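You operate a simulated robot arm through the tools that you are given. There is no shell and no other tool. Be economical: measure what you need, move in short steps, check, and stop when the job is done.

You are at the controls of a simulated robot arm. One attempt, no reset.

TASK
Turn air and filter on, press TEST, then heat the outlet zone at 70 C.
Fine: heat knob to 70; that zone goes on last.

The check looks at the end state, three seconds after you hand in, the way a careful person would. Anything else that was tipped, shoved, dropped, spilled or broken makes it a failure.

THE ROBOT
A 7-joint arm with a two-finger parallel gripper on a trunk, on a base that drives. Base frame: it is fixed to the floor where the robot stands at the start and does not move with it; the origin is under the middle of the robot, x ahead of it, y to its left, z up. Readings come in cm, rad, newtons and seconds.
With the tool pointing down near the work surface it reaches from about 36 to 78 cm from the robot's upright axis, wherever it stands. Its first joint turns from -2.897 to 2.897 rad. Places, roughly: air selector [50, 0, 90]; brake knob [40, 150, 90]; centre selector [50, 30, 90]; cream console [60, -40, 60]; filter selector [40, 120, 90]; go button of the console [30, -120, 90]; heat knob [30, 70, 90]; inlet selector [50, 20, 90]; jog button of the console [30, -110, 90]; lamp selector [40, 140, 90]; length knob [30, -30, 90]; main switch [40, -150, 90]; mute button [30, 0, 90]; outlet selector [50, 50, 90]; pull selector [50, -110, 90]; reset button on the cream console [50, -80, 90]. Payload 3.91 kg.
The TCP is the grasp point between the finger pads, 3 cm short of the fingertips. In the tool frame z runs along the fingers and y along their closing line. The gripper opens to 11 cm. The fingers are 2 cm wide and 1 cm thick; the gripper's body (4.8 by 11.2 cm) begins 5.5 cm behind the TCP.
Orientation is that of the tool frame in the base frame, as [roll, pitch, yaw] about the fixed x, y, z axes, in that order (R = Rz(yaw) Ry(pitch) Rx(roll)). With the fingers straight down and closing along the base's y, the tool's x points along the base's -x, its y along +y and its z along -z.

THE INTERFACE
- The arm moves only by the tool arm_command. Its arguments are lists of equal length, an entry for each row: "slide": the shift along the base's x, y, z in units of 400 mm (1.0 is 400 mm), a list of three; "angular": the turn, a rotation vector about the base's x, y, z in units of 60 degrees (1.0 is 60 degrees), a list of three; "claw": the finger opening in cm, from 0 to 11. In form: {"slide": [[dx, dy, dz], ...], "angular": [[ax, ay, az], ...], "claw": [claw, ...]}. A call has 1 to 10 rows; each row is the pose to reach, as a shift and turn from the pose commanded when the call began. A call with a number of a shift or a turn outside -1 to 1 is refused whole. Each row takes 0.2 s and may step no farther than 5 cm and 0.15 rad from the row before; otherwise, or with a gripper value out of range, the whole call is refused. A pose out of reach is approached as far as the arm can. The call stops where the force on the tool passes 40 N (or 10 N more than at its start, if that is more) or the arm is blocked; 0.2 s more then pass. The fingers move at their own pace (about 15.3 cm/s each) and stop on an object; they squeeze with about 32 N. The grip force told is the motor's: it shows also when the fingers shut on nothing. Time passes only in rows, and 0.2 s behind the last, so rows that repeat a pose let the fingers close. The reply holds the time, the measured pose of the TCP, the force on the tool along the base axes, the opening and the grip force, in the units named above and with some noise, with the torque about the TCP (base axes, N m) and any sound that the robot's microphone picked up, and new pictures: "show" is both (left out), scene, wrist or none.
- Cameras (640 x 400 px; columns grow to the right, rows downward): "scene" is now at [-0.03, 13.81, 158.81]; the picture's right is [-0.17, -0.99, 0.00], its down [-0.74, 0.13, -0.66] and it looks along [0.65, -0.11, -0.75] (base axes); focal length 260 px, centre (320, 200). "wrist" rides on the gripper at [7.7, 0.7, -11.4] in the tool frame; the picture's right is [-0.09, 1.00, 0.00], its down [-0.80, -0.07, -0.59] and it looks along [-0.59, -0.05, 0.80] (tool axes); focal length 270 px, centre (320, 200). There is no depth. A picture from a camera that has moved, and an enlarged one, comes with that camera's place and axes in the base frame and with its lens.
- raise_lower(by): slides the trunk up (or, below 0, down) by that many cm; the arm and the scene camera ride with it, the base frame stays. It gives what a move gives, with no picture.
- drive_base(legs): drives the robot by 1 to 6 legs, each [ahead, turn to the left] in cm and rad, along the robot's own axes; the way and the turn of a leg run together, so that a leg with both is an arc; at most 150 cm and 3.142 rad a leg. The arm and the cameras ride along, it lands a little off, and it stops where it bumps. It gives what a move gives, and a new picture of the scene camera.
- turn_head(pan, tilt): turns the head with the scene camera to pan (to the left, within 2.705 rad either way) and tilt (down, from -0.506 to 1.204), counted from straight ahead of the robot. It gives what a move gives, and a new picture of the scene camera.
- close_up(camera, box): a new picture of the part [left, top, right, bottom] of that camera's present view, enlarged. No time passes.
- job_done(): hands the job in; it is judged then, once.

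Go step by step. Nothing tells you exact positions but the pictures and the camera data: compare them with the known pose of the tool, close in by small moves and look again before you grip or let go. The budget is 120 turns and 260 pictures, counting those below and the enlarged ones. Unless the task says otherwise, let go and move clear before handing in, and close with one line.

The tools are called after ">>>" by a JSON object that holds its "name" and its "arguments". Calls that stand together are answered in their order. arm_command: Moves the arm, as the interface text tells. Its arguments: {"type":"object","properties":{"slide":{"type":"array"},"angular":{"type":"array"},"claw":{"type":"array"},"show":{"type":"string","enum":["both","scene","wrist","none"]}},"required":["slide","angular","claw"]} The other tools are called the same way: raise_lower (by) slides the trunk up or down; drive_base (legs) drives the base; turn_head (pan, tilt) turns the head that bears the scene camera; close_up (camera, box) takes an enlarged picture of a part of a camera's view; job_done () hands the job in.

At the start:

```text
time_s: 0.0
eef_pos: [41.67, 9.39, 119.16]
tool_rot: [-3.141, 0.0, -3.141]
force: [-0.5, -0.7, -0.3]
moment: [0.05, -0.03, 0.01]
width: 11.02
grip_force: 0.1
trunk travel left (down, up): [-57.5, 3.5]
robot x, y, heading: [0.1, 0.07, 0.0]
head pan, tilt: [-0.171, 0.848]
```

scene: 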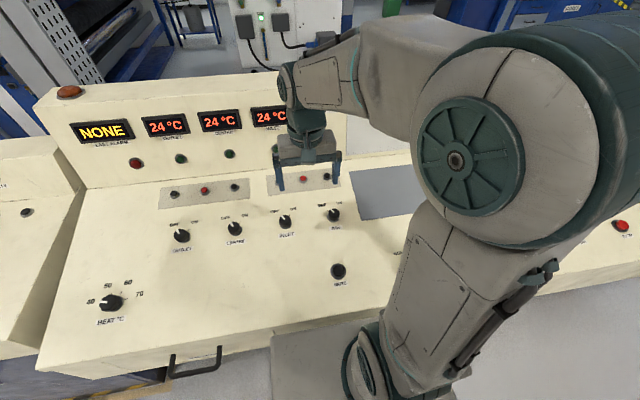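
wrist: 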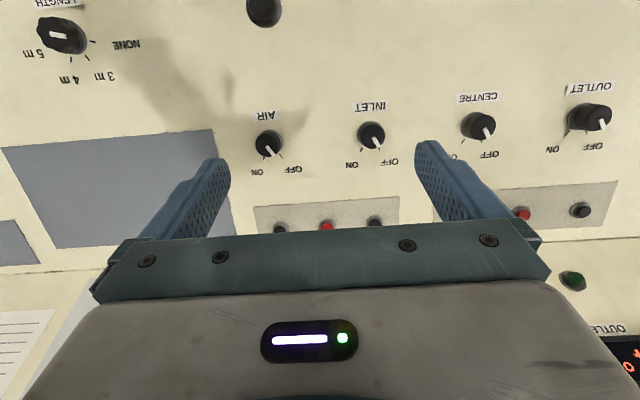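

I see a cream console with the OUTLET/CENTRE/INLET/AIR selectors and a HEAT knob at the left; the filter selector must be further left, and TEST is not located yet. I'll look closer and look around first.

>>> {"name": "close_up", "arguments": {"camera": "scene", "box": [40, 70, 360, 340]}}

>>> {"name": "turn_head", "arguments": {"pan": 1.0, "tilt": 0.7}}

>>> {"name": "turn_head", "arguments": {"pan": -0.9, "tilt": 0.7}}

```text
1.48 times, centred on (200, 205) of scene
camera zoom: at [-0.03, 13.81, 158.81], right [-0.17, -0.99, 0.0], down [-0.74, 0.13, -0.66], along [0.65, -0.11, -0.75], focal length 385 px, centre (498, 193)
```

zoom: 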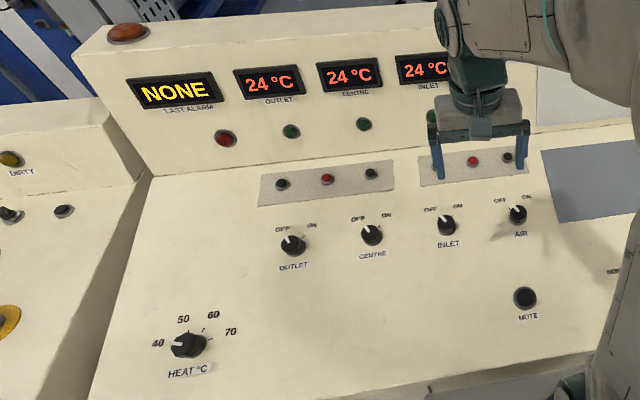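

```text
time_s: 1.4
eef_pos: [41.69, 9.39, 119.09]
tool_rot: [-3.14, -0.001, -3.14]
force: [-0.2, -0.1, -0.3]
moment: [0.01, 0.0, 0.01]
width: 11.0
grip_force: 0.0
trunk travel left (down, up): [-57.5, 3.5]
robot x, y, heading: [-0.19, 0.08, -0.004]
head pan, tilt: [1.0, 0.7]
camera scene: at [-3.14, 22.28, 160.03], right [0.84, -0.54, 0.0], down [-0.35, -0.54, -0.76], along [0.41, 0.64, -0.64], focal length 260 px, centre (320, 200)
```

scene: 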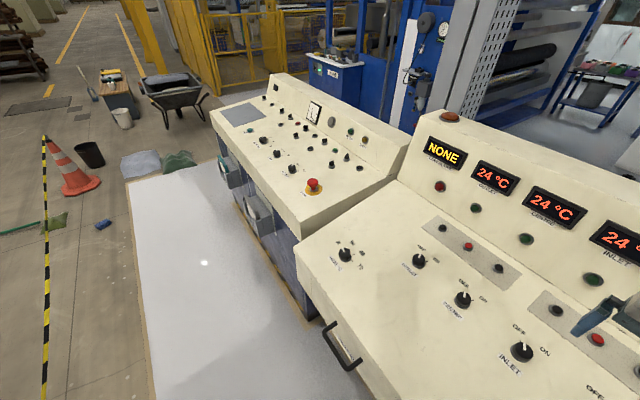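

```text
time_s: 3.2
eef_pos: [41.76, 9.4, 119.06]
tool_rot: [-3.141, 0.0, 3.14]
force: [0.7, -0.3, -0.2]
moment: [-0.01, -0.04, 0.02]
width: 10.97
grip_force: 0.1
trunk travel left (down, up): [-57.5, 3.5]
robot x, y, heading: [-0.02, 0.64, 0.003]
head pan, tilt: [-0.901, 0.7]
camera scene: at [-2.46, 8.49, 160.03], right [-0.78, -0.62, 0.0], down [-0.4, 0.5, -0.77], along [0.48, -0.6, -0.64], focal length 260 px, centre (320, 200)
```

scene: 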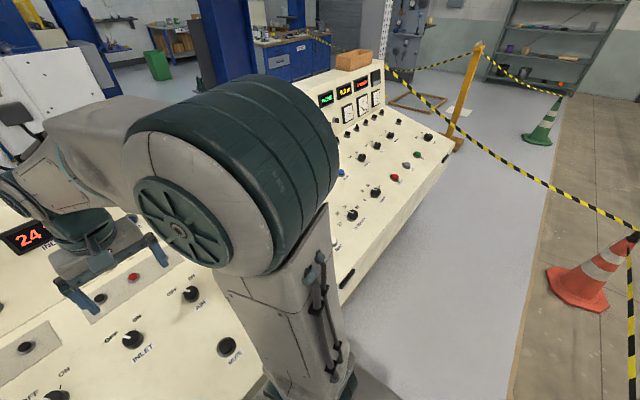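

The left console holds many knobs including the filter; TEST may be on either console. I'll enlarge both.

>>> {"name": "close_up", "arguments": {"camera": "scene", "box": [320, 60, 460, 250]}}

>>> {"name": "turn_head", "arguments": {"pan": 1.0, "tilt": 0.6}}

>>> {"name": "close_up", "arguments": {"camera": "scene", "box": [200, 80, 430, 240]}}

>>> {"name": "turn_head", "arguments": {"pan": -0.25, "tilt": 0.9}}

>>> {"name": "close_up", "arguments": {"camera": "scene", "box": [480, 150, 640, 260]}}

```text
2.11 times, centred on (390, 155) of scene
camera zoom: at [-2.46, 8.49, 160.03], right [-0.78, -0.62, 0.0], down [-0.4, 0.5, -0.77], along [0.48, -0.6, -0.64], focal length 547 px, centre (173, 295)
```

zoom: 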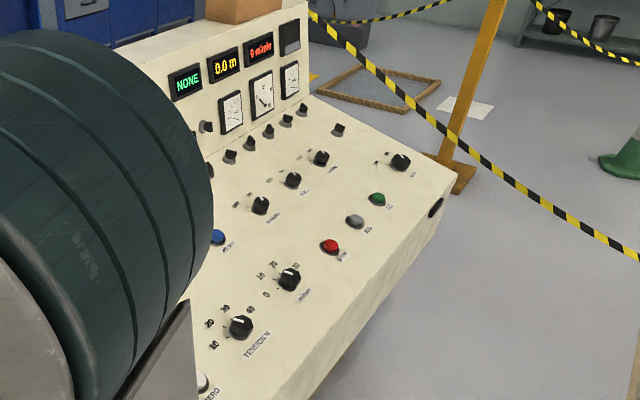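

```text
time_s: 5.1
eef_pos: [41.79, 9.35, 119.13]
tool_rot: [-3.141, 0.0, 3.141]
force: [0.2, 0.0, 0.3]
moment: [0.0, -0.02, -0.02]
width: 11.0
grip_force: 0.0
trunk travel left (down, up): [-57.5, 3.5]
robot x, y, heading: [-0.02, 0.06, 0.002]
head pan, tilt: [1.0, 0.6]
camera scene: at [-2.96, 22.58, 160.89], right [0.84, -0.54, 0.0], down [-0.31, -0.48, -0.82], along [0.45, 0.69, -0.57], focal length 260 px, centre (320, 200)
```

scene: 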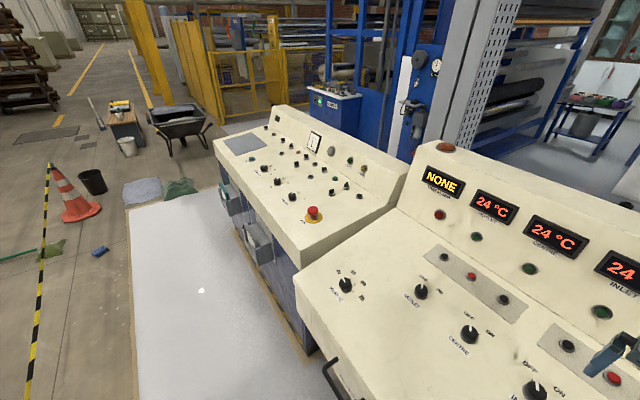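

```text
2.50 times, centred on (315, 160) of scene
camera zoom: at [-2.96, 22.58, 160.89], right [0.84, -0.54, 0.0], down [-0.31, -0.48, -0.82], along [0.45, 0.69, -0.57], focal length 649 px, centre (332, 300)
```

zoom: 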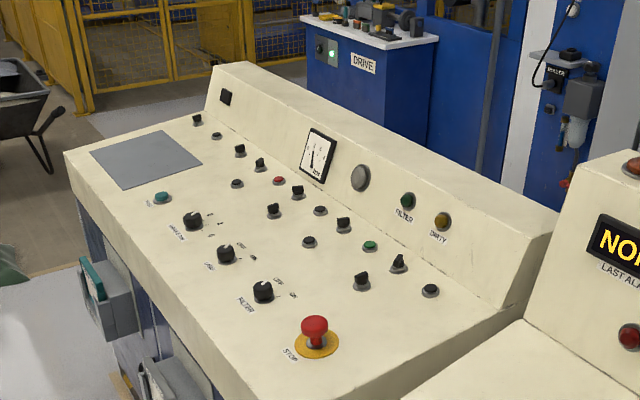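

```text
time_s: 6.5
eef_pos: [41.72, 9.36, 119.2]
tool_rot: [3.14, 0.001, -3.141]
force: [-1.0, -0.1, 0.6]
moment: [0.0, -0.04, 0.01]
width: 11.0
grip_force: 0.1
trunk travel left (down, up): [-57.5, 3.5]
robot x, y, heading: [-0.21, 0.27, 0.0]
head pan, tilt: [-0.25, 0.901]
camera scene: at [-0.42, 13.28, 158.41], right [-0.25, -0.97, 0.0], down [-0.76, 0.19, -0.62], along [0.6, -0.15, -0.78], focal length 260 px, centre (320, 200)
```

scene: 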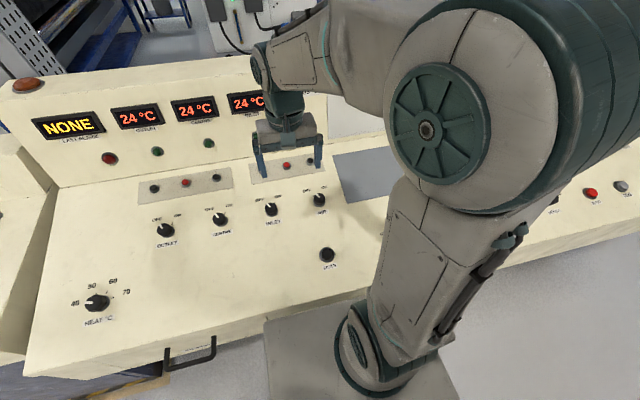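

```text
3.64 times, centred on (560, 205) of scene
camera zoom: at [-0.42, 13.28, 158.41], right [-0.25, -0.97, 0.0], down [-0.76, 0.19, -0.62], along [0.6, -0.15, -0.78], focal length 944 px, centre (-553, 182)
```

zoom: 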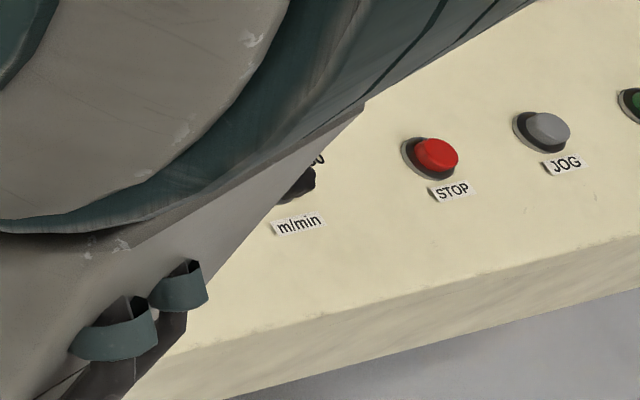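

TEST isn't labelled legibly yet; the teal button on the left console is a candidate and I'll check it when I'm there. AIR first: I take it at about [51.3, 0.5, 91]. I'll move above it.

>>> {"name": "arm_command", "arguments": {"slide": [[0.06, -0.05, -0.08], [0.12, -0.11, -0.16], [0.18, -0.16, -0.25], [0.24, -0.22, -0.32]], "angular": [[0, 0, 0], [0, 0, 0], [0, 0, 0], [0, 0, 0]], "claw": [9, 8, 8, 8]}}

>>> {"name": "close_up", "arguments": {"camera": "wrist", "box": [200, 60, 440, 240]}}

>>> {"name": "close_up", "arguments": {"camera": "scene", "box": [220, 140, 380, 260]}}

```text
time_s: 7.5
eef_pos: [51.56, 0.31, 106.31]
tool_rot: [3.141, 0.0, -3.141]
force: [0.2, -0.3, 0.1]
moment: [0.01, 0.01, 0.06]
width: 7.99
grip_force: 0.1
trunk travel left (down, up): [-57.5, 3.5]
robot x, y, heading: [0.29, 0.42, -0.0]
head pan, tilt: [-0.25, 0.901]
camera scene: at [-0.31, 13.22, 158.42], right [-0.25, -0.97, 0.0], down [-0.76, 0.19, -0.62], along [0.6, -0.15, -0.78], focal length 260 px, centre (320, 200)
camera wrist: at [43.82, 0.94, 117.78], right [0.09, 1.0, 0.0], down [0.8, -0.07, 0.59], along [0.59, -0.05, -0.8], focal length 270 px, centre (320, 200)
```

scene: 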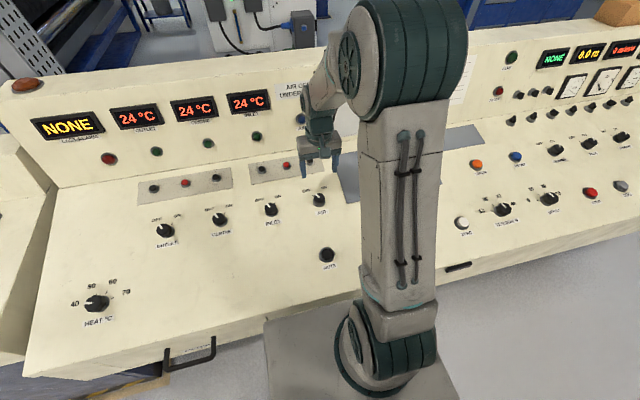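
wrist: 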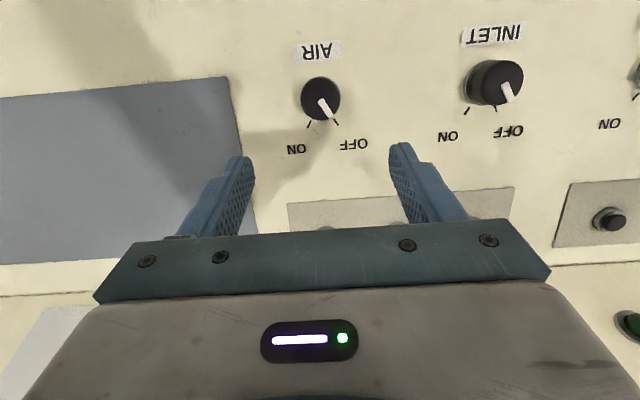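

```text
2.22 times, centred on (320, 150) of wrist
camera zoom: at [43.82, 0.94, 117.78], right [0.09, 1.0, 0.0], down [0.8, -0.07, 0.59], along [0.59, -0.05, -0.8], focal length 601 px, centre (320, 311)
```

zoom: 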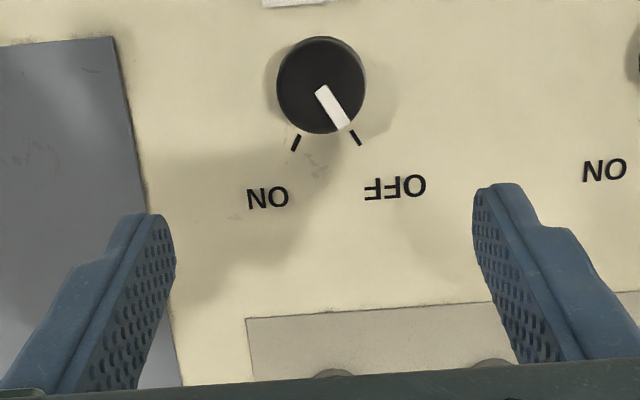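

```text
3.33 times, centred on (300, 200) of scene
camera zoom: at [-0.31, 13.22, 158.42], right [-0.25, -0.97, 0.0], down [-0.76, 0.19, -0.62], along [0.6, -0.15, -0.78], focal length 866 px, centre (387, 200)
```

zoom: 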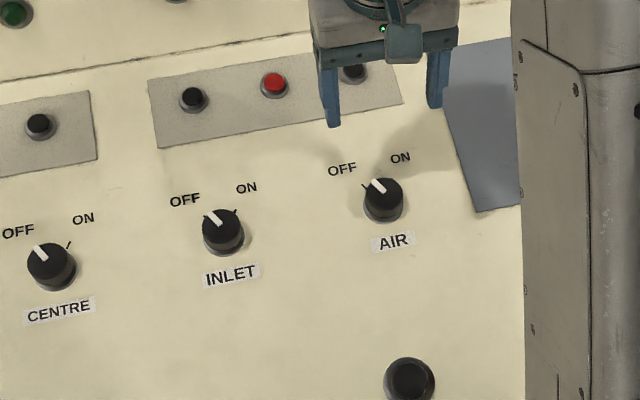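

AIR triangulates to about [50.4, 0.5] with its top near z 94, 3.4 cm wide, and OFF→ON is about 60° clockwise from above. I'll centre and descend part way.

>>> {"name": "arm_command", "arguments": {"slide": [[-0.022, 0.005, -0.07], [-0.022, 0.005, -0.14], [-0.022, 0.005, -0.21], [-0.022, 0.005, -0.23]], "angular": [[0, 0, 0], [0, 0, 0], [0, 0, 0], [0, 0, 0]], "claw": [7, 7, 7, 7]}}

>>> {"name": "close_up", "arguments": {"camera": "scene", "box": [280, 150, 360, 220]}}

```text
time_s: 8.6
eef_pos: [50.48, 0.81, 97.23]
tool_rot: [-3.14, -0.001, 3.141]
force: [0.7, 0.2, 0.0]
moment: [0.01, -0.01, -0.01]
width: 6.99
grip_force: 0.1
trunk travel left (down, up): [-57.5, 3.5]
robot x, y, heading: [-0.37, 0.26, 0.001]
head pan, tilt: [-0.25, 0.901]
camera scene: at [-0.4, 13.27, 158.41], right [-0.25, -0.97, 0.0], down [-0.76, 0.19, -0.62], along [0.6, -0.15, -0.78], focal length 260 px, centre (320, 200)
camera wrist: at [42.77, 1.38, 108.62], right [0.09, 1.0, 0.0], down [0.8, -0.07, 0.59], along [0.59, -0.05, -0.8], focal length 270 px, centre (320, 200)
```

scene: 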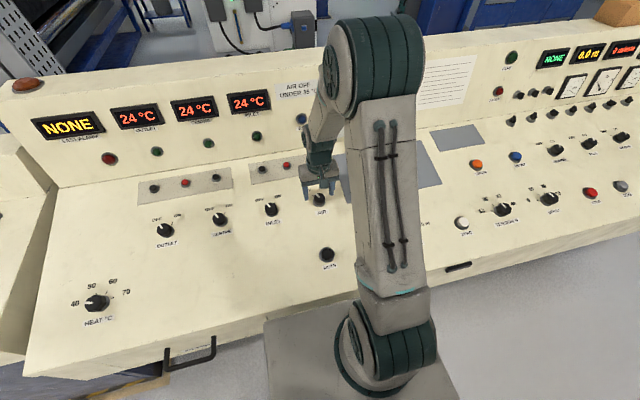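
wrist: 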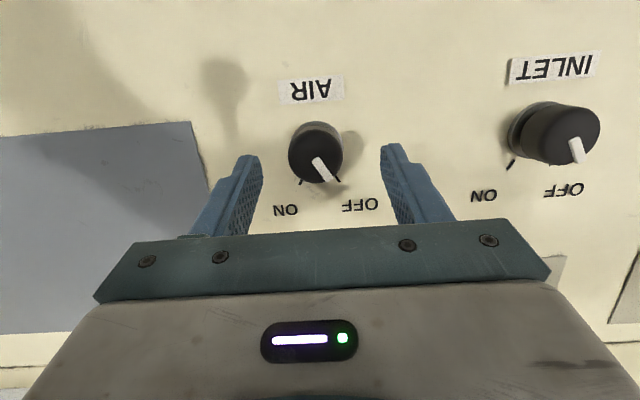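

```text
5.71 times, centred on (320, 185) of scene
camera zoom: at [-0.4, 13.27, 158.41], right [-0.25, -0.97, 0.0], down [-0.76, 0.19, -0.62], along [0.6, -0.15, -0.78], focal length 1484 px, centre (320, 286)
```

zoom: 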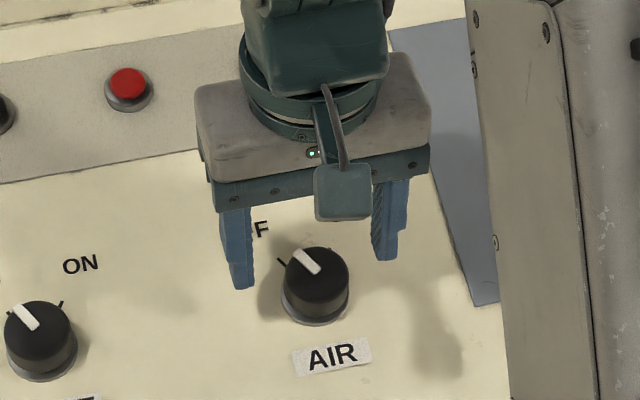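

The knob top centre is about 1 cm nearer than my TCP (x≈49.4). I'll shift, and also read the sign on the back panel.

>>> {"name": "arm_command", "arguments": {"slide": [[-0.027, -0.002, 0], [-0.027, -0.002, -0.02], [-0.027, -0.002, -0.04]], "angular": [[0, 0, 0], [0, 0, 0], [0, 0, 0]], "claw": [6, 6, 6]}}

>>> {"name": "close_up", "arguments": {"camera": "scene", "box": [280, 60, 480, 130]}}

>>> {"name": "close_up", "arguments": {"camera": "scene", "box": [280, 150, 360, 220]}}

```text
time_s: 9.3
eef_pos: [49.37, 0.65, 95.52]
tool_rot: [3.141, 0.0, 3.141]
force: [-0.4, -0.2, 0.7]
moment: [-0.01, -0.02, 0.02]
width: 5.99
grip_force: 0.1
trunk travel left (down, up): [-57.5, 3.5]
robot x, y, heading: [-0.07, 0.16, -0.0]
head pan, tilt: [-0.25, 0.901]
camera scene: at [-0.4, 13.27, 158.41], right [-0.25, -0.97, 0.0], down [-0.76, 0.19, -0.62], along [0.6, -0.15, -0.78], focal length 260 px, centre (320, 200)
camera wrist: at [41.72, 1.26, 107.05], right [0.09, 1.0, 0.0], down [0.8, -0.07, 0.59], along [0.59, -0.05, -0.8], focal length 270 px, centre (320, 200)
```

scene: 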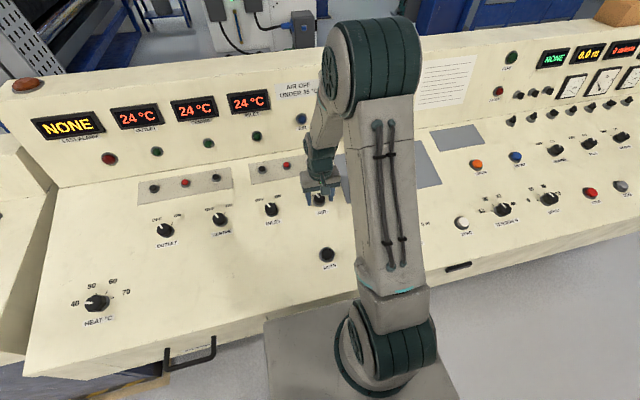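
wrist: 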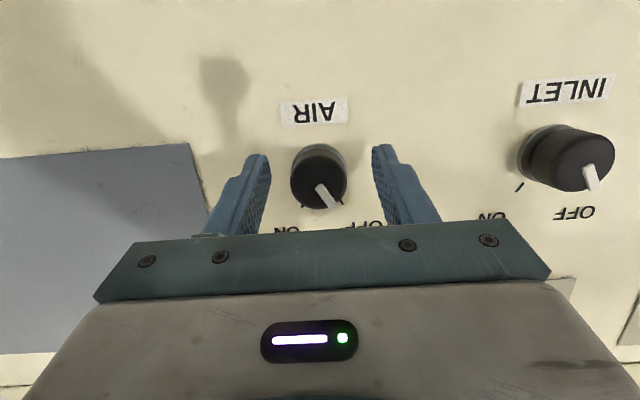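

```text
3.20 times, centred on (380, 95) of scene
camera zoom: at [-0.4, 13.27, 158.41], right [-0.25, -0.97, 0.0], down [-0.76, 0.19, -0.62], along [0.6, -0.15, -0.78], focal length 831 px, centre (128, 536)
```

zoom: 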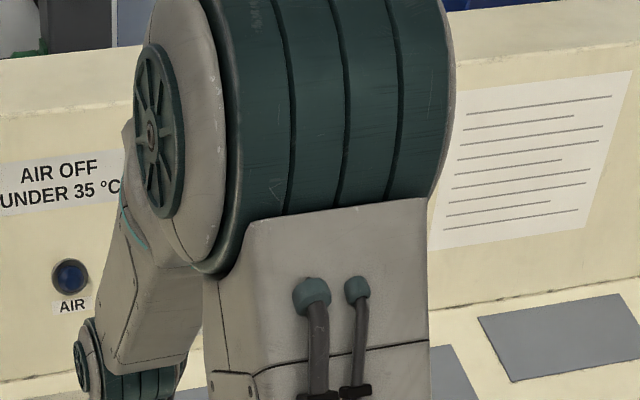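

```text
5.71 times, centred on (320, 185) of scene
camera zoom: at [-0.4, 13.27, 158.41], right [-0.25, -0.97, 0.0], down [-0.76, 0.19, -0.62], along [0.6, -0.15, -0.78], focal length 1484 px, centre (320, 286)
```

zoom: 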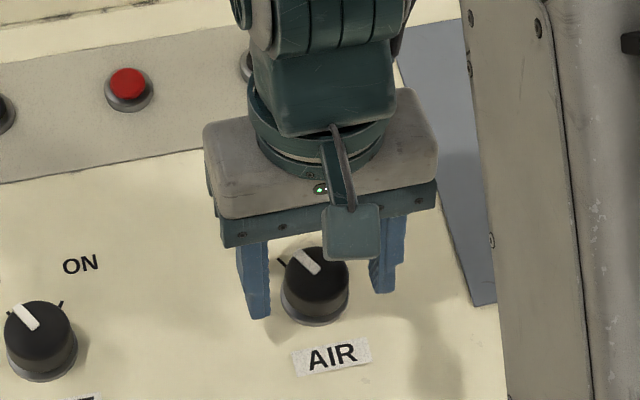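

The sign says the air goes off only under 35 °C, so it doesn't conflict with turning it on. The fingers straddle the AIR knob in line with it; I lower a little and close.

>>> {"name": "arm_command", "arguments": {"slide": [[0, 0, -0.01], [0, 0, -0.02], [0, 0, -0.02], [0, 0, -0.02], [0, 0, -0.02]], "angular": [[0, 0, 0], [0, 0, 0], [0, 0, 0], [0, 0, 0], [0, 0, 0]], "claw": [6, 6, 0, 0, 0]}}

```text
time_s: 10.6
eef_pos: [49.45, 0.48, 94.76]
tool_rot: [3.141, -0.002, 3.14]
force: [-3.3, -14.8, -3.7]
moment: [-0.6, -0.02, -0.3]
width: 3.5
grip_force: 45.3
trunk travel left (down, up): [-57.5, 3.5]
robot x, y, heading: [0.18, 0.14, -0.001]
head pan, tilt: [-0.25, 0.901]
camera scene: at [-0.41, 13.05, 158.43], right [-0.25, -0.97, 0.0], down [-0.76, 0.2, -0.62], along [0.6, -0.15, -0.78], focal length 260 px, centre (320, 200)
camera wrist: at [41.71, 1.02, 106.23], right [0.09, 1.0, 0.0], down [0.8, -0.07, 0.59], along [0.59, -0.05, -0.8], focal length 270 px, centre (320, 200)
```

scene: 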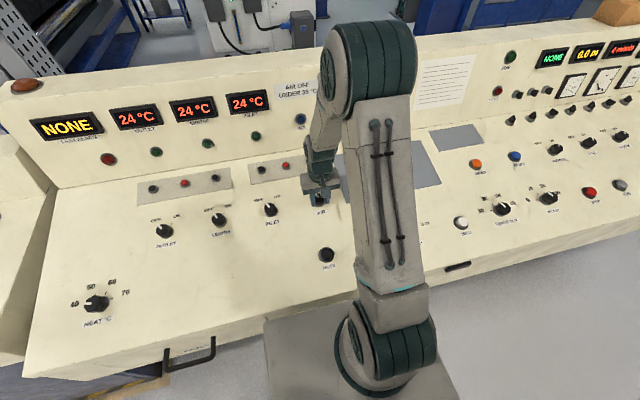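
wrist: 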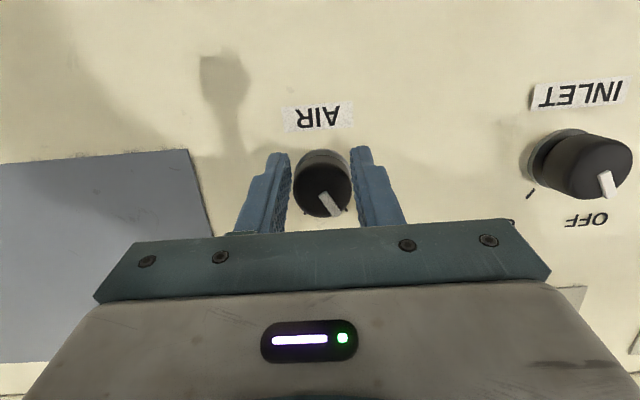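

The knob is gripped (3.5 cm), with a small sideways load. I shift slightly −y and turn about 62° clockwise.

>>> {"name": "arm_command", "arguments": {"slide": [[0, -0.006, 0], [0, -0.006, 0], [0, -0.006, 0], [0, -0.006, 0], [0, -0.006, 0], [0, -0.006, 0], [0, -0.006, 0], [0, -0.006, 0], [0, -0.006, 0]], "angular": [[0, 0, -0.13], [0, 0, -0.26], [0, 0, -0.39], [0, 0, -0.52], [0, 0, -0.65], [0, 0, -0.78], [0, 0, -0.91], [0, 0, -1.0], [0, 0, -1.0]], "claw": [0, 0, 0, 0, 0, 0, 0, 0, 0]}}

>>> {"name": "close_up", "arguments": {"camera": "wrist", "box": [200, 60, 440, 240]}}

>>> {"name": "close_up", "arguments": {"camera": "scene", "box": [220, 80, 360, 220]}}

```text
time_s: 11.6
eef_pos: [48.37, 1.55, 94.55]
tool_rot: [-3.141, -0.021, 2.611]
force: [-28.7, 18.5, -1.2]
moment: [-0.01, 0.84, 0.08]
width: 0.01
grip_force: 37.4
trunk travel left (down, up): [-57.5, 3.5]
robot x, y, heading: [-0.09, 0.35, 0.012]
head pan, tilt: [-0.25, 0.901]
stopped in row 5: the force on the tool passed its limit at 68 N (the readings are from after the stop); the commanded pose is now the measured one
camera scene: at [-1.1, 13.3, 158.41], right [-0.23, -0.97, 0.0], down [-0.76, 0.18, -0.62], along [0.61, -0.15, -0.78], focal length 260 px, centre (320, 200)
camera wrist: at [42.31, 5.8, 106.24], right [0.58, 0.81, 0.0], down [0.67, -0.47, 0.58], along [0.47, -0.34, -0.82], focal length 270 px, centre (320, 200)
```

scene: 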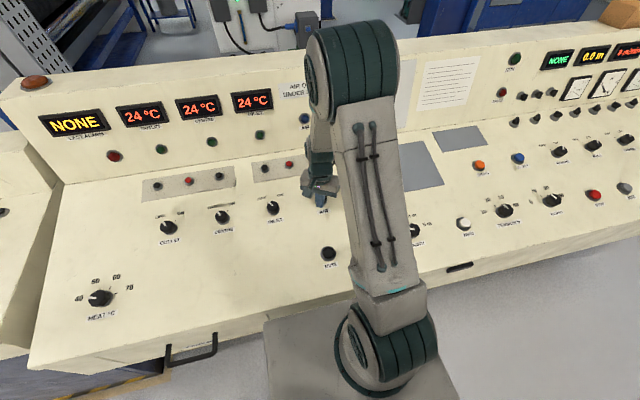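
wrist: 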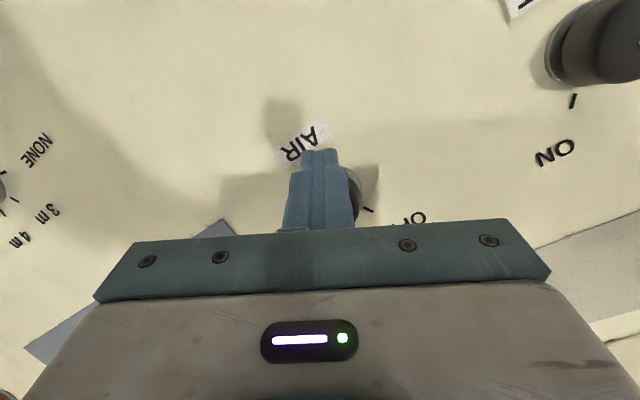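

```text
2.22 times, centred on (320, 150) of wrist
camera zoom: at [42.31, 5.8, 106.24], right [0.58, 0.81, 0.0], down [0.67, -0.47, 0.58], along [0.47, -0.34, -0.82], focal length 601 px, centre (320, 311)
```

zoom: 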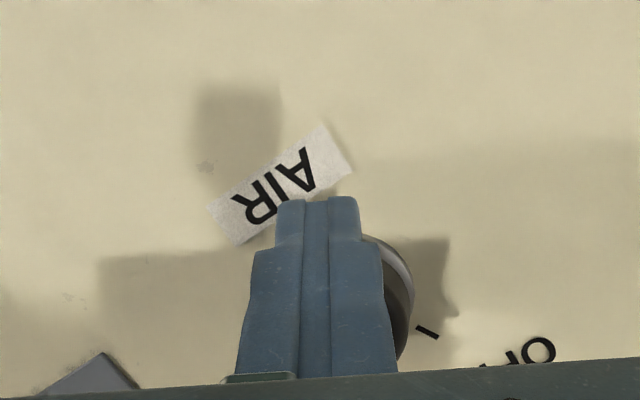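

```text
2.86 times, centred on (290, 150) of scene
camera zoom: at [-1.1, 13.3, 158.41], right [-0.23, -0.97, 0.0], down [-0.76, 0.18, -0.62], along [0.61, -0.15, -0.78], focal length 742 px, centre (406, 343)
```

zoom: 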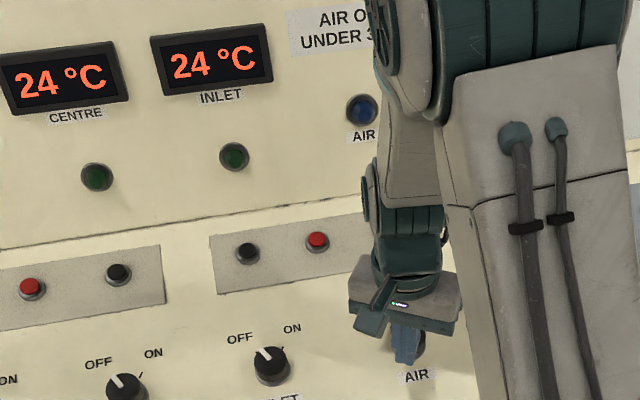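

The grip slipped off the near side of the knob. I'll raise straight up, turn back and look at it again.

>>> {"name": "arm_command", "arguments": {"slide": [[0, 0, 0.05], [0, 0, 0.12], [0, 0, 0.2], [0, 0, 0.25], [0, 0, 0.25]], "angular": [[0, 0, 0], [0, 0, 0.13], [0, 0, 0.26], [0, 0, 0.39], [0, 0, 0.506]], "claw": [0, 0, 3, 7, 7]}}

>>> {"name": "close_up", "arguments": {"camera": "wrist", "box": [200, 60, 440, 240]}}

>>> {"name": "close_up", "arguments": {"camera": "scene", "box": [260, 100, 380, 220]}}

```text
time_s: 11.9
eef_pos: [48.36, 1.24, 95.22]
tool_rot: [-3.135, -0.029, 2.608]
force: [-4.7, 1.1, -1.1]
moment: [0.11, 0.13, -0.01]
width: 0.0
grip_force: 38.0
trunk travel left (down, up): [-57.5, 3.5]
robot x, y, heading: [-0.23, 0.2, 0.02]
head pan, tilt: [-0.25, 0.901]
stopped in row 1: the force on the tool passed its limit at 75 N (the readings are from after the stop); the commanded pose is now the measured one
camera scene: at [-0.75, 13.14, 158.44], right [-0.23, -0.97, 0.0], down [-0.76, 0.18, -0.62], along [0.6, -0.14, -0.78], focal length 260 px, centre (320, 200)
camera wrist: at [42.38, 5.56, 106.91], right [0.58, 0.81, -0.01], down [0.67, -0.47, 0.57], along [0.46, -0.34, -0.82], focal length 270 px, centre (320, 200)
```

scene: 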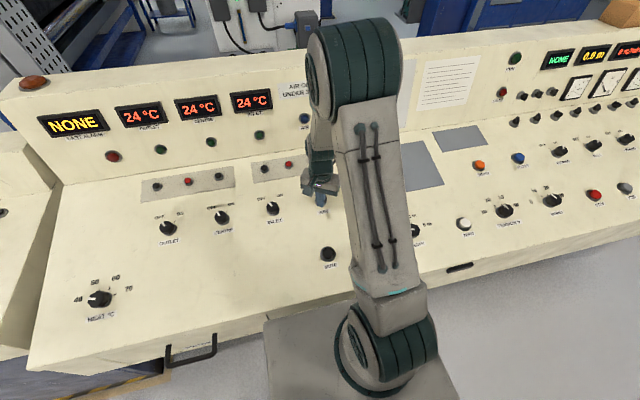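
wrist: 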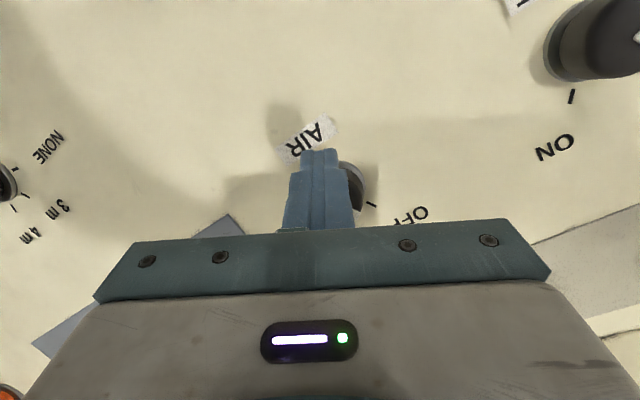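

```text
2.22 times, centred on (320, 150) of wrist
camera zoom: at [42.38, 5.56, 106.91], right [0.58, 0.81, -0.01], down [0.67, -0.47, 0.57], along [0.46, -0.34, -0.82], focal length 601 px, centre (320, 311)
```

zoom: 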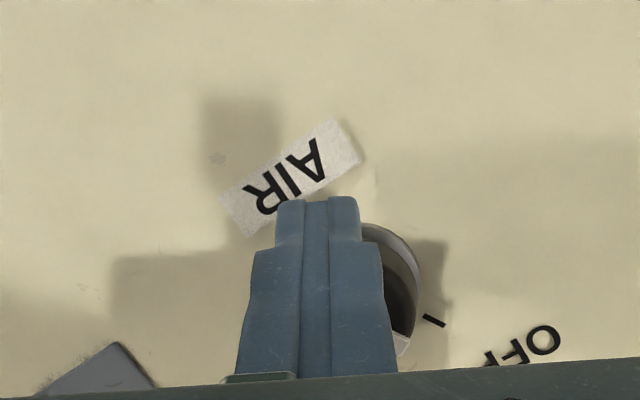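

```text
3.33 times, centred on (320, 160) of scene
camera zoom: at [-0.75, 13.14, 158.44], right [-0.23, -0.97, 0.0], down [-0.76, 0.18, -0.62], along [0.6, -0.14, -0.78], focal length 866 px, centre (320, 333)
```

zoom: 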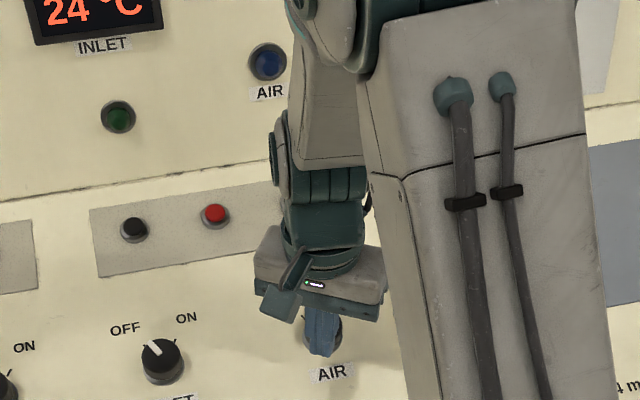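

The upward move snagged briefly, but the force is low again. I continue up in small steps, easing away from the knob.

>>> {"name": "arm_command", "arguments": {"slide": [[-0.006, -0.003, 0.0], [-0.012, -0.006, 0.025], [-0.012, -0.006, 0.05], [-0.012, -0.006, 0.1], [-0.012, -0.006, 0.17], [-0.012, -0.006, 0.25], [-0.012, -0.006, 0.3], [-0.012, -0.006, 0.3]], "angular": [[0, 0, 0], [0, 0, 0], [0, 0, 0], [0, 0, 0.1], [0, 0, 0.2], [0, 0, 0.3], [0, 0, 0.4], [0, 0, 0.506]], "claw": [0, 0, 0, 0, 0, 2, 7, 7]}}

>>> {"name": "close_up", "arguments": {"camera": "wrist", "box": [200, 60, 440, 240]}}

>>> {"name": "close_up", "arguments": {"camera": "scene", "box": [260, 100, 380, 220]}}

```text
time_s: 13.8
eef_pos: [47.99, 1.27, 107.36]
tool_rot: [-3.135, -0.027, 3.139]
force: [-0.7, 0.2, 0.0]
moment: [0.01, -0.01, 0.0]
width: 7.01
grip_force: 0.1
trunk travel left (down, up): [-57.5, 3.5]
robot x, y, heading: [-0.19, 0.43, 0.014]
head pan, tilt: [-0.25, 0.901]
camera scene: at [-0.67, 13.27, 158.41], right [-0.23, -0.97, 0.0], down [-0.76, 0.18, -0.62], along [0.6, -0.15, -0.78], focal length 260 px, centre (320, 200)
camera wrist: at [40.57, 1.88, 119.07], right [0.09, 1.0, -0.01], down [0.82, -0.07, 0.57], along [0.57, -0.06, -0.82], focal length 270 px, centre (320, 200)
```

scene: 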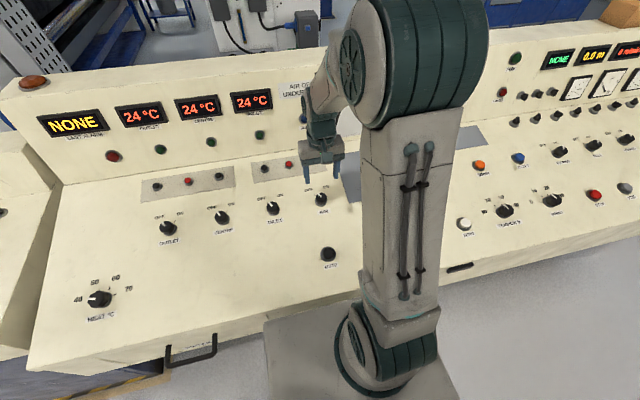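
wrist: 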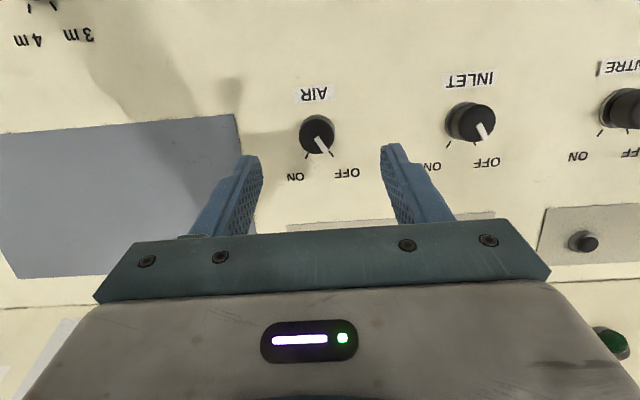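

```text
2.22 times, centred on (320, 150) of wrist
camera zoom: at [40.57, 1.88, 119.07], right [0.09, 1.0, -0.01], down [0.82, -0.07, 0.57], along [0.57, -0.06, -0.82], focal length 601 px, centre (320, 311)
```

zoom: 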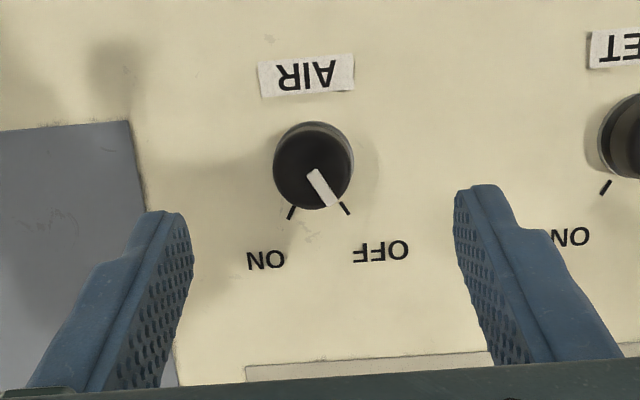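

```text
3.33 times, centred on (320, 160) of scene
camera zoom: at [-0.67, 13.27, 158.41], right [-0.23, -0.97, 0.0], down [-0.76, 0.18, -0.62], along [0.6, -0.15, -0.78], focal length 866 px, centre (320, 333)
```

zoom: 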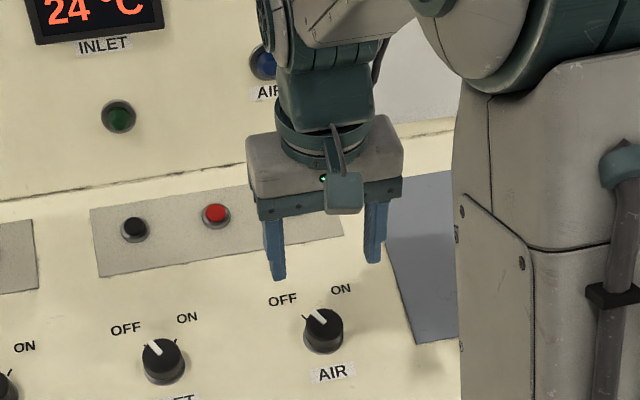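

The knob is still OFF and undamaged. The panel slopes about 10.6° and the knob is ~4.3 cm tall with its axis near x 51 at the base, so I gripped about 1 cm off-axis. I'll tilt the tool to the panel's normal and hover on the axis.

>>> {"name": "arm_command", "arguments": {"slide": [[0.01, -0.012, -0.05], [0.02, -0.024, -0.1], [0.034, -0.024, -0.16], [0.034, -0.024, -0.205], [0.034, -0.024, -0.205]], "angular": [[0, -0.1, 0], [0, -0.203, 0], [0, -0.203, 0], [0, -0.203, 0], [0, -0.203, 0]], "claw": [7, 7, 7, 7, 7]}}

>>> {"name": "close_up", "arguments": {"camera": "wrist", "box": [200, 60, 440, 240]}}

>>> {"name": "close_up", "arguments": {"camera": "scene", "box": [280, 150, 360, 220]}}

```text
time_s: 14.9
eef_pos: [49.52, 0.14, 99.12]
tool_rot: [-3.136, 0.186, 3.137]
force: [-0.1, -1.0, -1.2]
moment: [0.02, 0.0, 0.02]
width: 7.0
grip_force: 0.0
trunk travel left (down, up): [-57.5, 3.5]
robot x, y, heading: [0.11, 0.09, 0.014]
head pan, tilt: [-0.25, 0.901]
camera scene: at [-0.69, 13.27, 158.41], right [-0.23, -0.97, 0.0], down [-0.76, 0.18, -0.62], along [0.6, -0.15, -0.78], focal length 260 px, centre (320, 200)
camera wrist: at [39.81, 0.82, 108.9], right [0.09, 1.0, 0.01], down [0.68, -0.07, 0.73], along [0.73, -0.06, -0.68], focal length 270 px, centre (320, 200)
```

scene: 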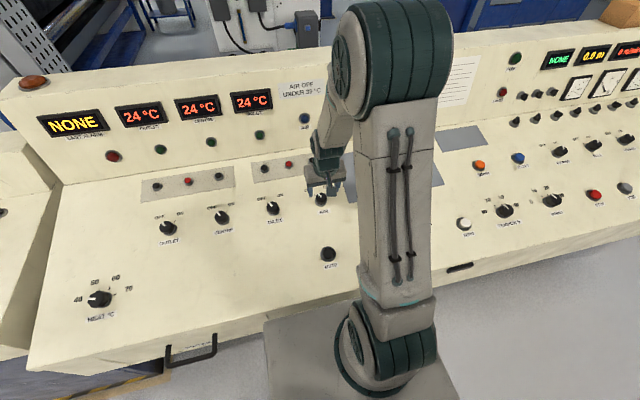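
wrist: 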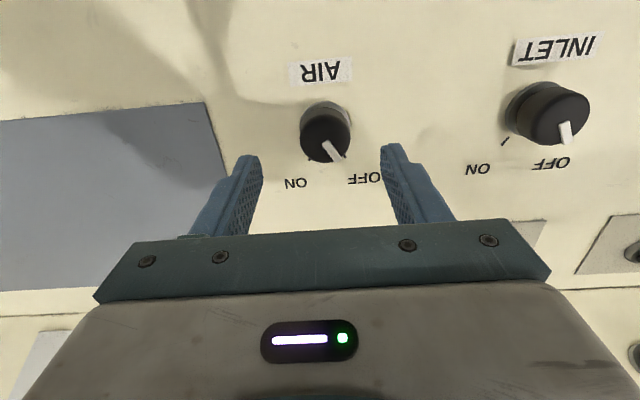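

```text
2.22 times, centred on (320, 150) of wrist
camera zoom: at [39.81, 0.82, 108.9], right [0.09, 1.0, 0.01], down [0.68, -0.07, 0.73], along [0.73, -0.06, -0.68], focal length 601 px, centre (320, 311)
```

zoom: 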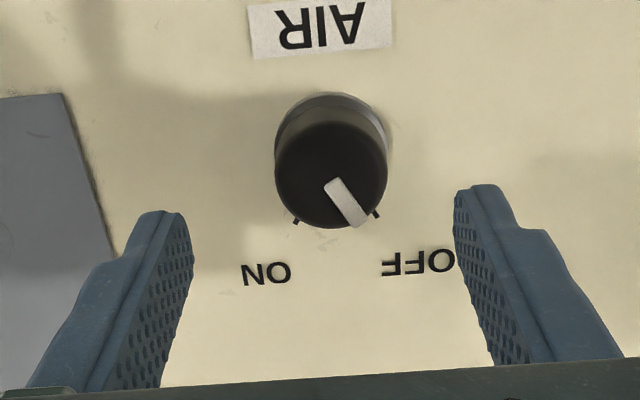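

```text
5.71 times, centred on (320, 185) of scene
camera zoom: at [-0.69, 13.27, 158.41], right [-0.23, -0.97, 0.0], down [-0.76, 0.18, -0.62], along [0.6, -0.15, -0.78], focal length 1484 px, centre (320, 286)
```

zoom: 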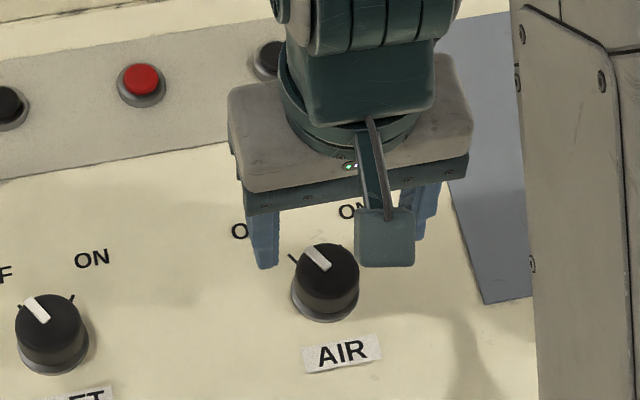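

The tool is now in line with the knob axis apart from about 0.3 cm in y. I go down along the axis and close.

>>> {"name": "arm_command", "arguments": {"slide": [[0.009, 0.008, -0.05], [0.018, 0.008, -0.1], [0.024, 0.008, -0.13], [0.024, 0.008, -0.142], [0.024, 0.008, -0.142], [0.024, 0.008, -0.142], [0.024, 0.008, -0.142]], "angular": [[0, 0, 0], [0, 0, 0], [0, 0, 0], [0, 0, 0], [0, 0, 0], [0, 0, 0], [0, 0, 0]], "claw": [7, 7, 7, 7, 0, 0, 0]}}

>>> {"name": "close_up", "arguments": {"camera": "wrist", "box": [200, 60, 440, 240]}}

```text
time_s: 16.6
eef_pos: [50.38, 0.31, 93.38]
tool_rot: [-3.136, 0.184, 3.139]
force: [-0.4, -1.5, -2.1]
moment: [0.66, -0.61, 0.14]
width: 3.76
grip_force: 44.9
trunk travel left (down, up): [-57.5, 3.5]
robot x, y, heading: [-0.56, 0.46, 0.011]
head pan, tilt: [-0.25, 0.901]
camera scene: at [-0.64, 13.23, 158.41], right [-0.23, -0.97, 0.0], down [-0.76, 0.18, -0.62], along [0.6, -0.15, -0.78], focal length 260 px, centre (320, 200)
camera wrist: at [40.64, 1.11, 103.19], right [0.09, 1.0, 0.01], down [0.68, -0.07, 0.73], along [0.73, -0.06, -0.68], focal length 270 px, centre (320, 200)
```

scene: 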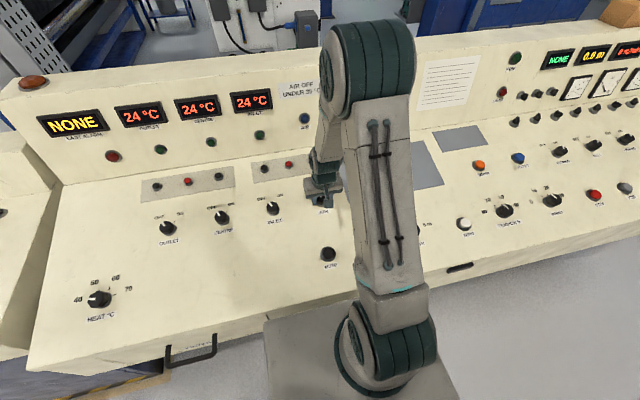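
wrist: 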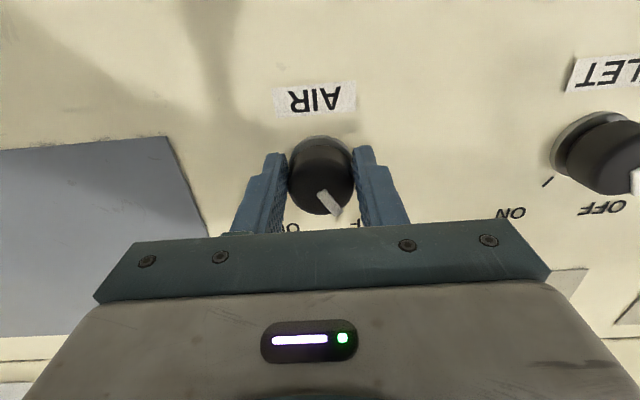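

```text
2.22 times, centred on (320, 150) of wrist
camera zoom: at [40.64, 1.11, 103.19], right [0.09, 1.0, 0.01], down [0.68, -0.07, 0.73], along [0.73, -0.06, -0.68], focal length 601 px, centre (320, 311)
```

zoom: 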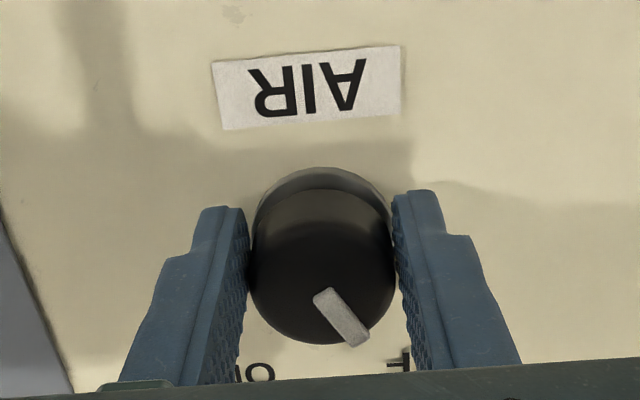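

The grip is balanced now, with the knob centred between the pads. Turning clockwise about the panel normal.

>>> {"name": "arm_command", "arguments": {"slide": [[0, 0, 0], [0, 0, 0], [0, 0, 0], [0, 0, 0], [0, 0, 0], [0, 0, 0], [0, 0, 0], [0, 0, 0], [0, 0, 0], [0, 0, 0]], "angular": [[0.02, 0, -0.118], [0.043, 0, -0.236], [0.065, 0, -0.354], [0.087, 0, -0.47], [0.108, 0, -0.59], [0.13, 0, -0.7], [0.15, 0, -0.81], [0.17, 0, -0.92], [0.18, 0, -0.98], [0.18, 0, -0.98]], "claw": [0, 0, 0, 0, 0, 0, 0, 0, 0, 0]}}

>>> {"name": "close_up", "arguments": {"camera": "wrist", "box": [200, 60, 440, 240]}}

>>> {"name": "close_up", "arguments": {"camera": "scene", "box": [260, 80, 380, 220]}}

```text
time_s: 18.8
eef_pos: [50.65, 0.98, 93.43]
tool_rot: [2.983, 0.095, 2.09]
force: [4.3, 9.6, -5.4]
moment: [1.53, -0.98, 0.37]
width: 3.87
grip_force: 45.0
trunk travel left (down, up): [-57.5, 3.5]
robot x, y, heading: [-0.15, 0.35, 0.021]
head pan, tilt: [-0.25, 0.901]
stopped in row 10: the force on the tool passed its limit at 40 N (the readings are from after the stop); the commanded pose is now the measured one
camera scene: at [-0.69, 13.35, 158.37], right [-0.23, -0.97, 0.0], down [-0.76, 0.18, -0.62], along [0.6, -0.14, -0.78], focal length 260 px, centre (320, 200)
camera wrist: at [45.28, 7.88, 104.09], right [0.89, 0.43, 0.17], down [0.23, -0.73, 0.65], along [0.4, -0.54, -0.74], focal length 270 px, centre (320, 200)
```

scene: 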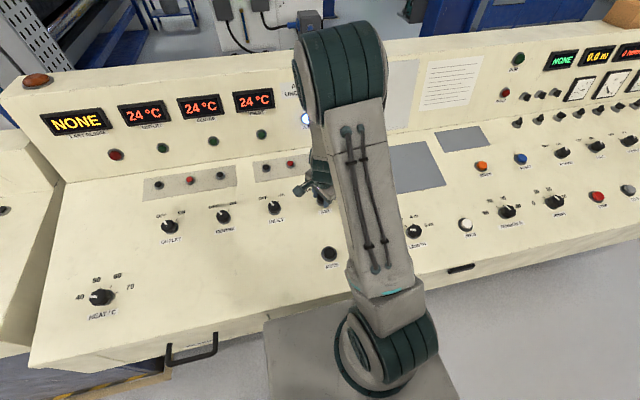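
wrist: 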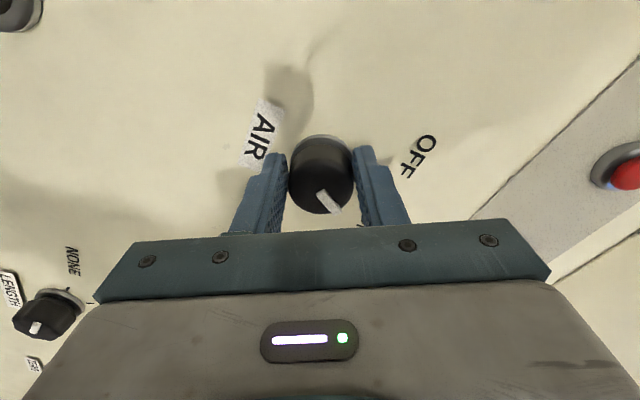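

```text
2.22 times, centred on (320, 150) of wrist
camera zoom: at [45.28, 7.88, 104.09], right [0.89, 0.43, 0.17], down [0.23, -0.73, 0.65], along [0.4, -0.54, -0.74], focal length 601 px, centre (320, 311)
```

zoom: 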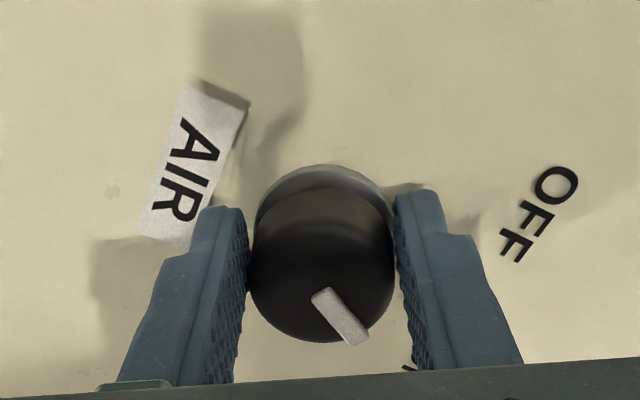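

```text
2.86 times, centred on (320, 150) of scene
camera zoom: at [-0.69, 13.35, 158.37], right [-0.23, -0.97, 0.0], down [-0.76, 0.18, -0.62], along [0.6, -0.14, -0.78], focal length 742 px, centre (320, 343)
```

zoom: 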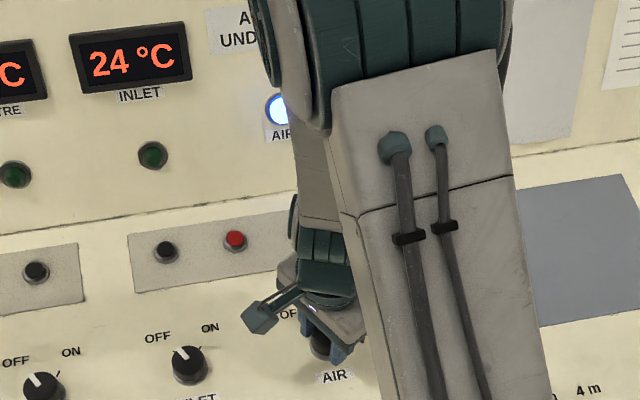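

The blue AIR lamp is lit, so air is on. I release, retreat along the axis and level the tool.

>>> {"name": "arm_command", "arguments": {"slide": [[0, 0, 0], [0, 0, 0], [-0.009, 0, 0.05], [-0.025, 0, 0.13], [-0.04, 0, 0.23], [-0.06, 0, 0.33], [-0.09, 0, 0.42], [-0.12, 0, 0.5], [-0.15, 0, 0.58], [-0.18, 0, 0.65]], "angular": [[0, 0, 0], [0, 0, 0], [0, 0, 0], [0, 0, 0], [-0.02, 0, 0.12], [-0.043, 0, 0.236], [-0.065, 0, 0.354], [-0.087, 0, 0.47], [-0.108, 0, 0.59], [-0.13, 0, 0.7]], "claw": [7, 7, 7, 7, 7, 7, 7, 7, 7, 7]}}

>>> {"name": "close_up", "arguments": {"camera": "scene", "box": [220, 60, 400, 230]}}

```text
time_s: 21.0
eef_pos: [43.04, 0.52, 119.58]
tool_rot: [3.09, 0.179, 2.839]
force: [-0.2, 0.5, 0.4]
moment: [0.0, -0.02, 0.01]
width: 7.0
grip_force: 0.1
trunk travel left (down, up): [-57.5, 3.5]
robot x, y, heading: [0.05, 0.45, 0.015]
head pan, tilt: [-0.25, 0.901]
camera scene: at [-0.79, 13.28, 158.41], right [-0.23, -0.97, 0.0], down [-0.76, 0.18, -0.62], along [0.6, -0.14, -0.78], focal length 260 px, centre (320, 200)
camera wrist: at [33.94, 3.41, 129.47], right [0.37, 0.93, 0.07], down [0.62, -0.3, 0.72], along [0.69, -0.23, -0.69], focal length 270 px, centre (320, 200)
```

scene: 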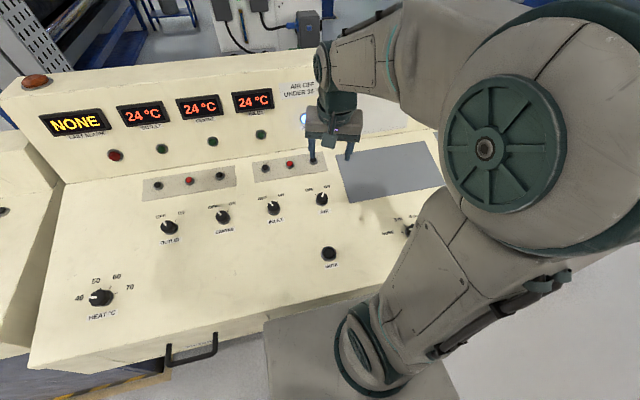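
wrist: 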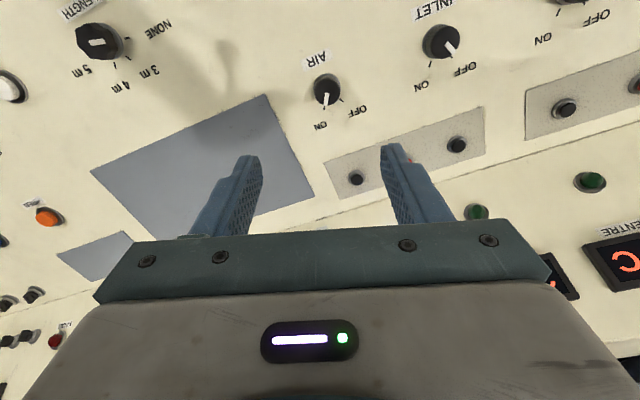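

```text
2.35 times, centred on (310, 145) of scene
camera zoom: at [-0.79, 13.28, 158.41], right [-0.23, -0.97, 0.0], down [-0.76, 0.18, -0.62], along [0.6, -0.14, -0.78], focal length 611 px, centre (344, 329)
```

zoom: 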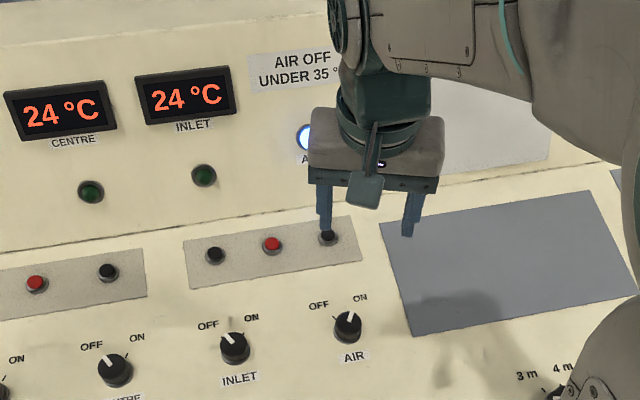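

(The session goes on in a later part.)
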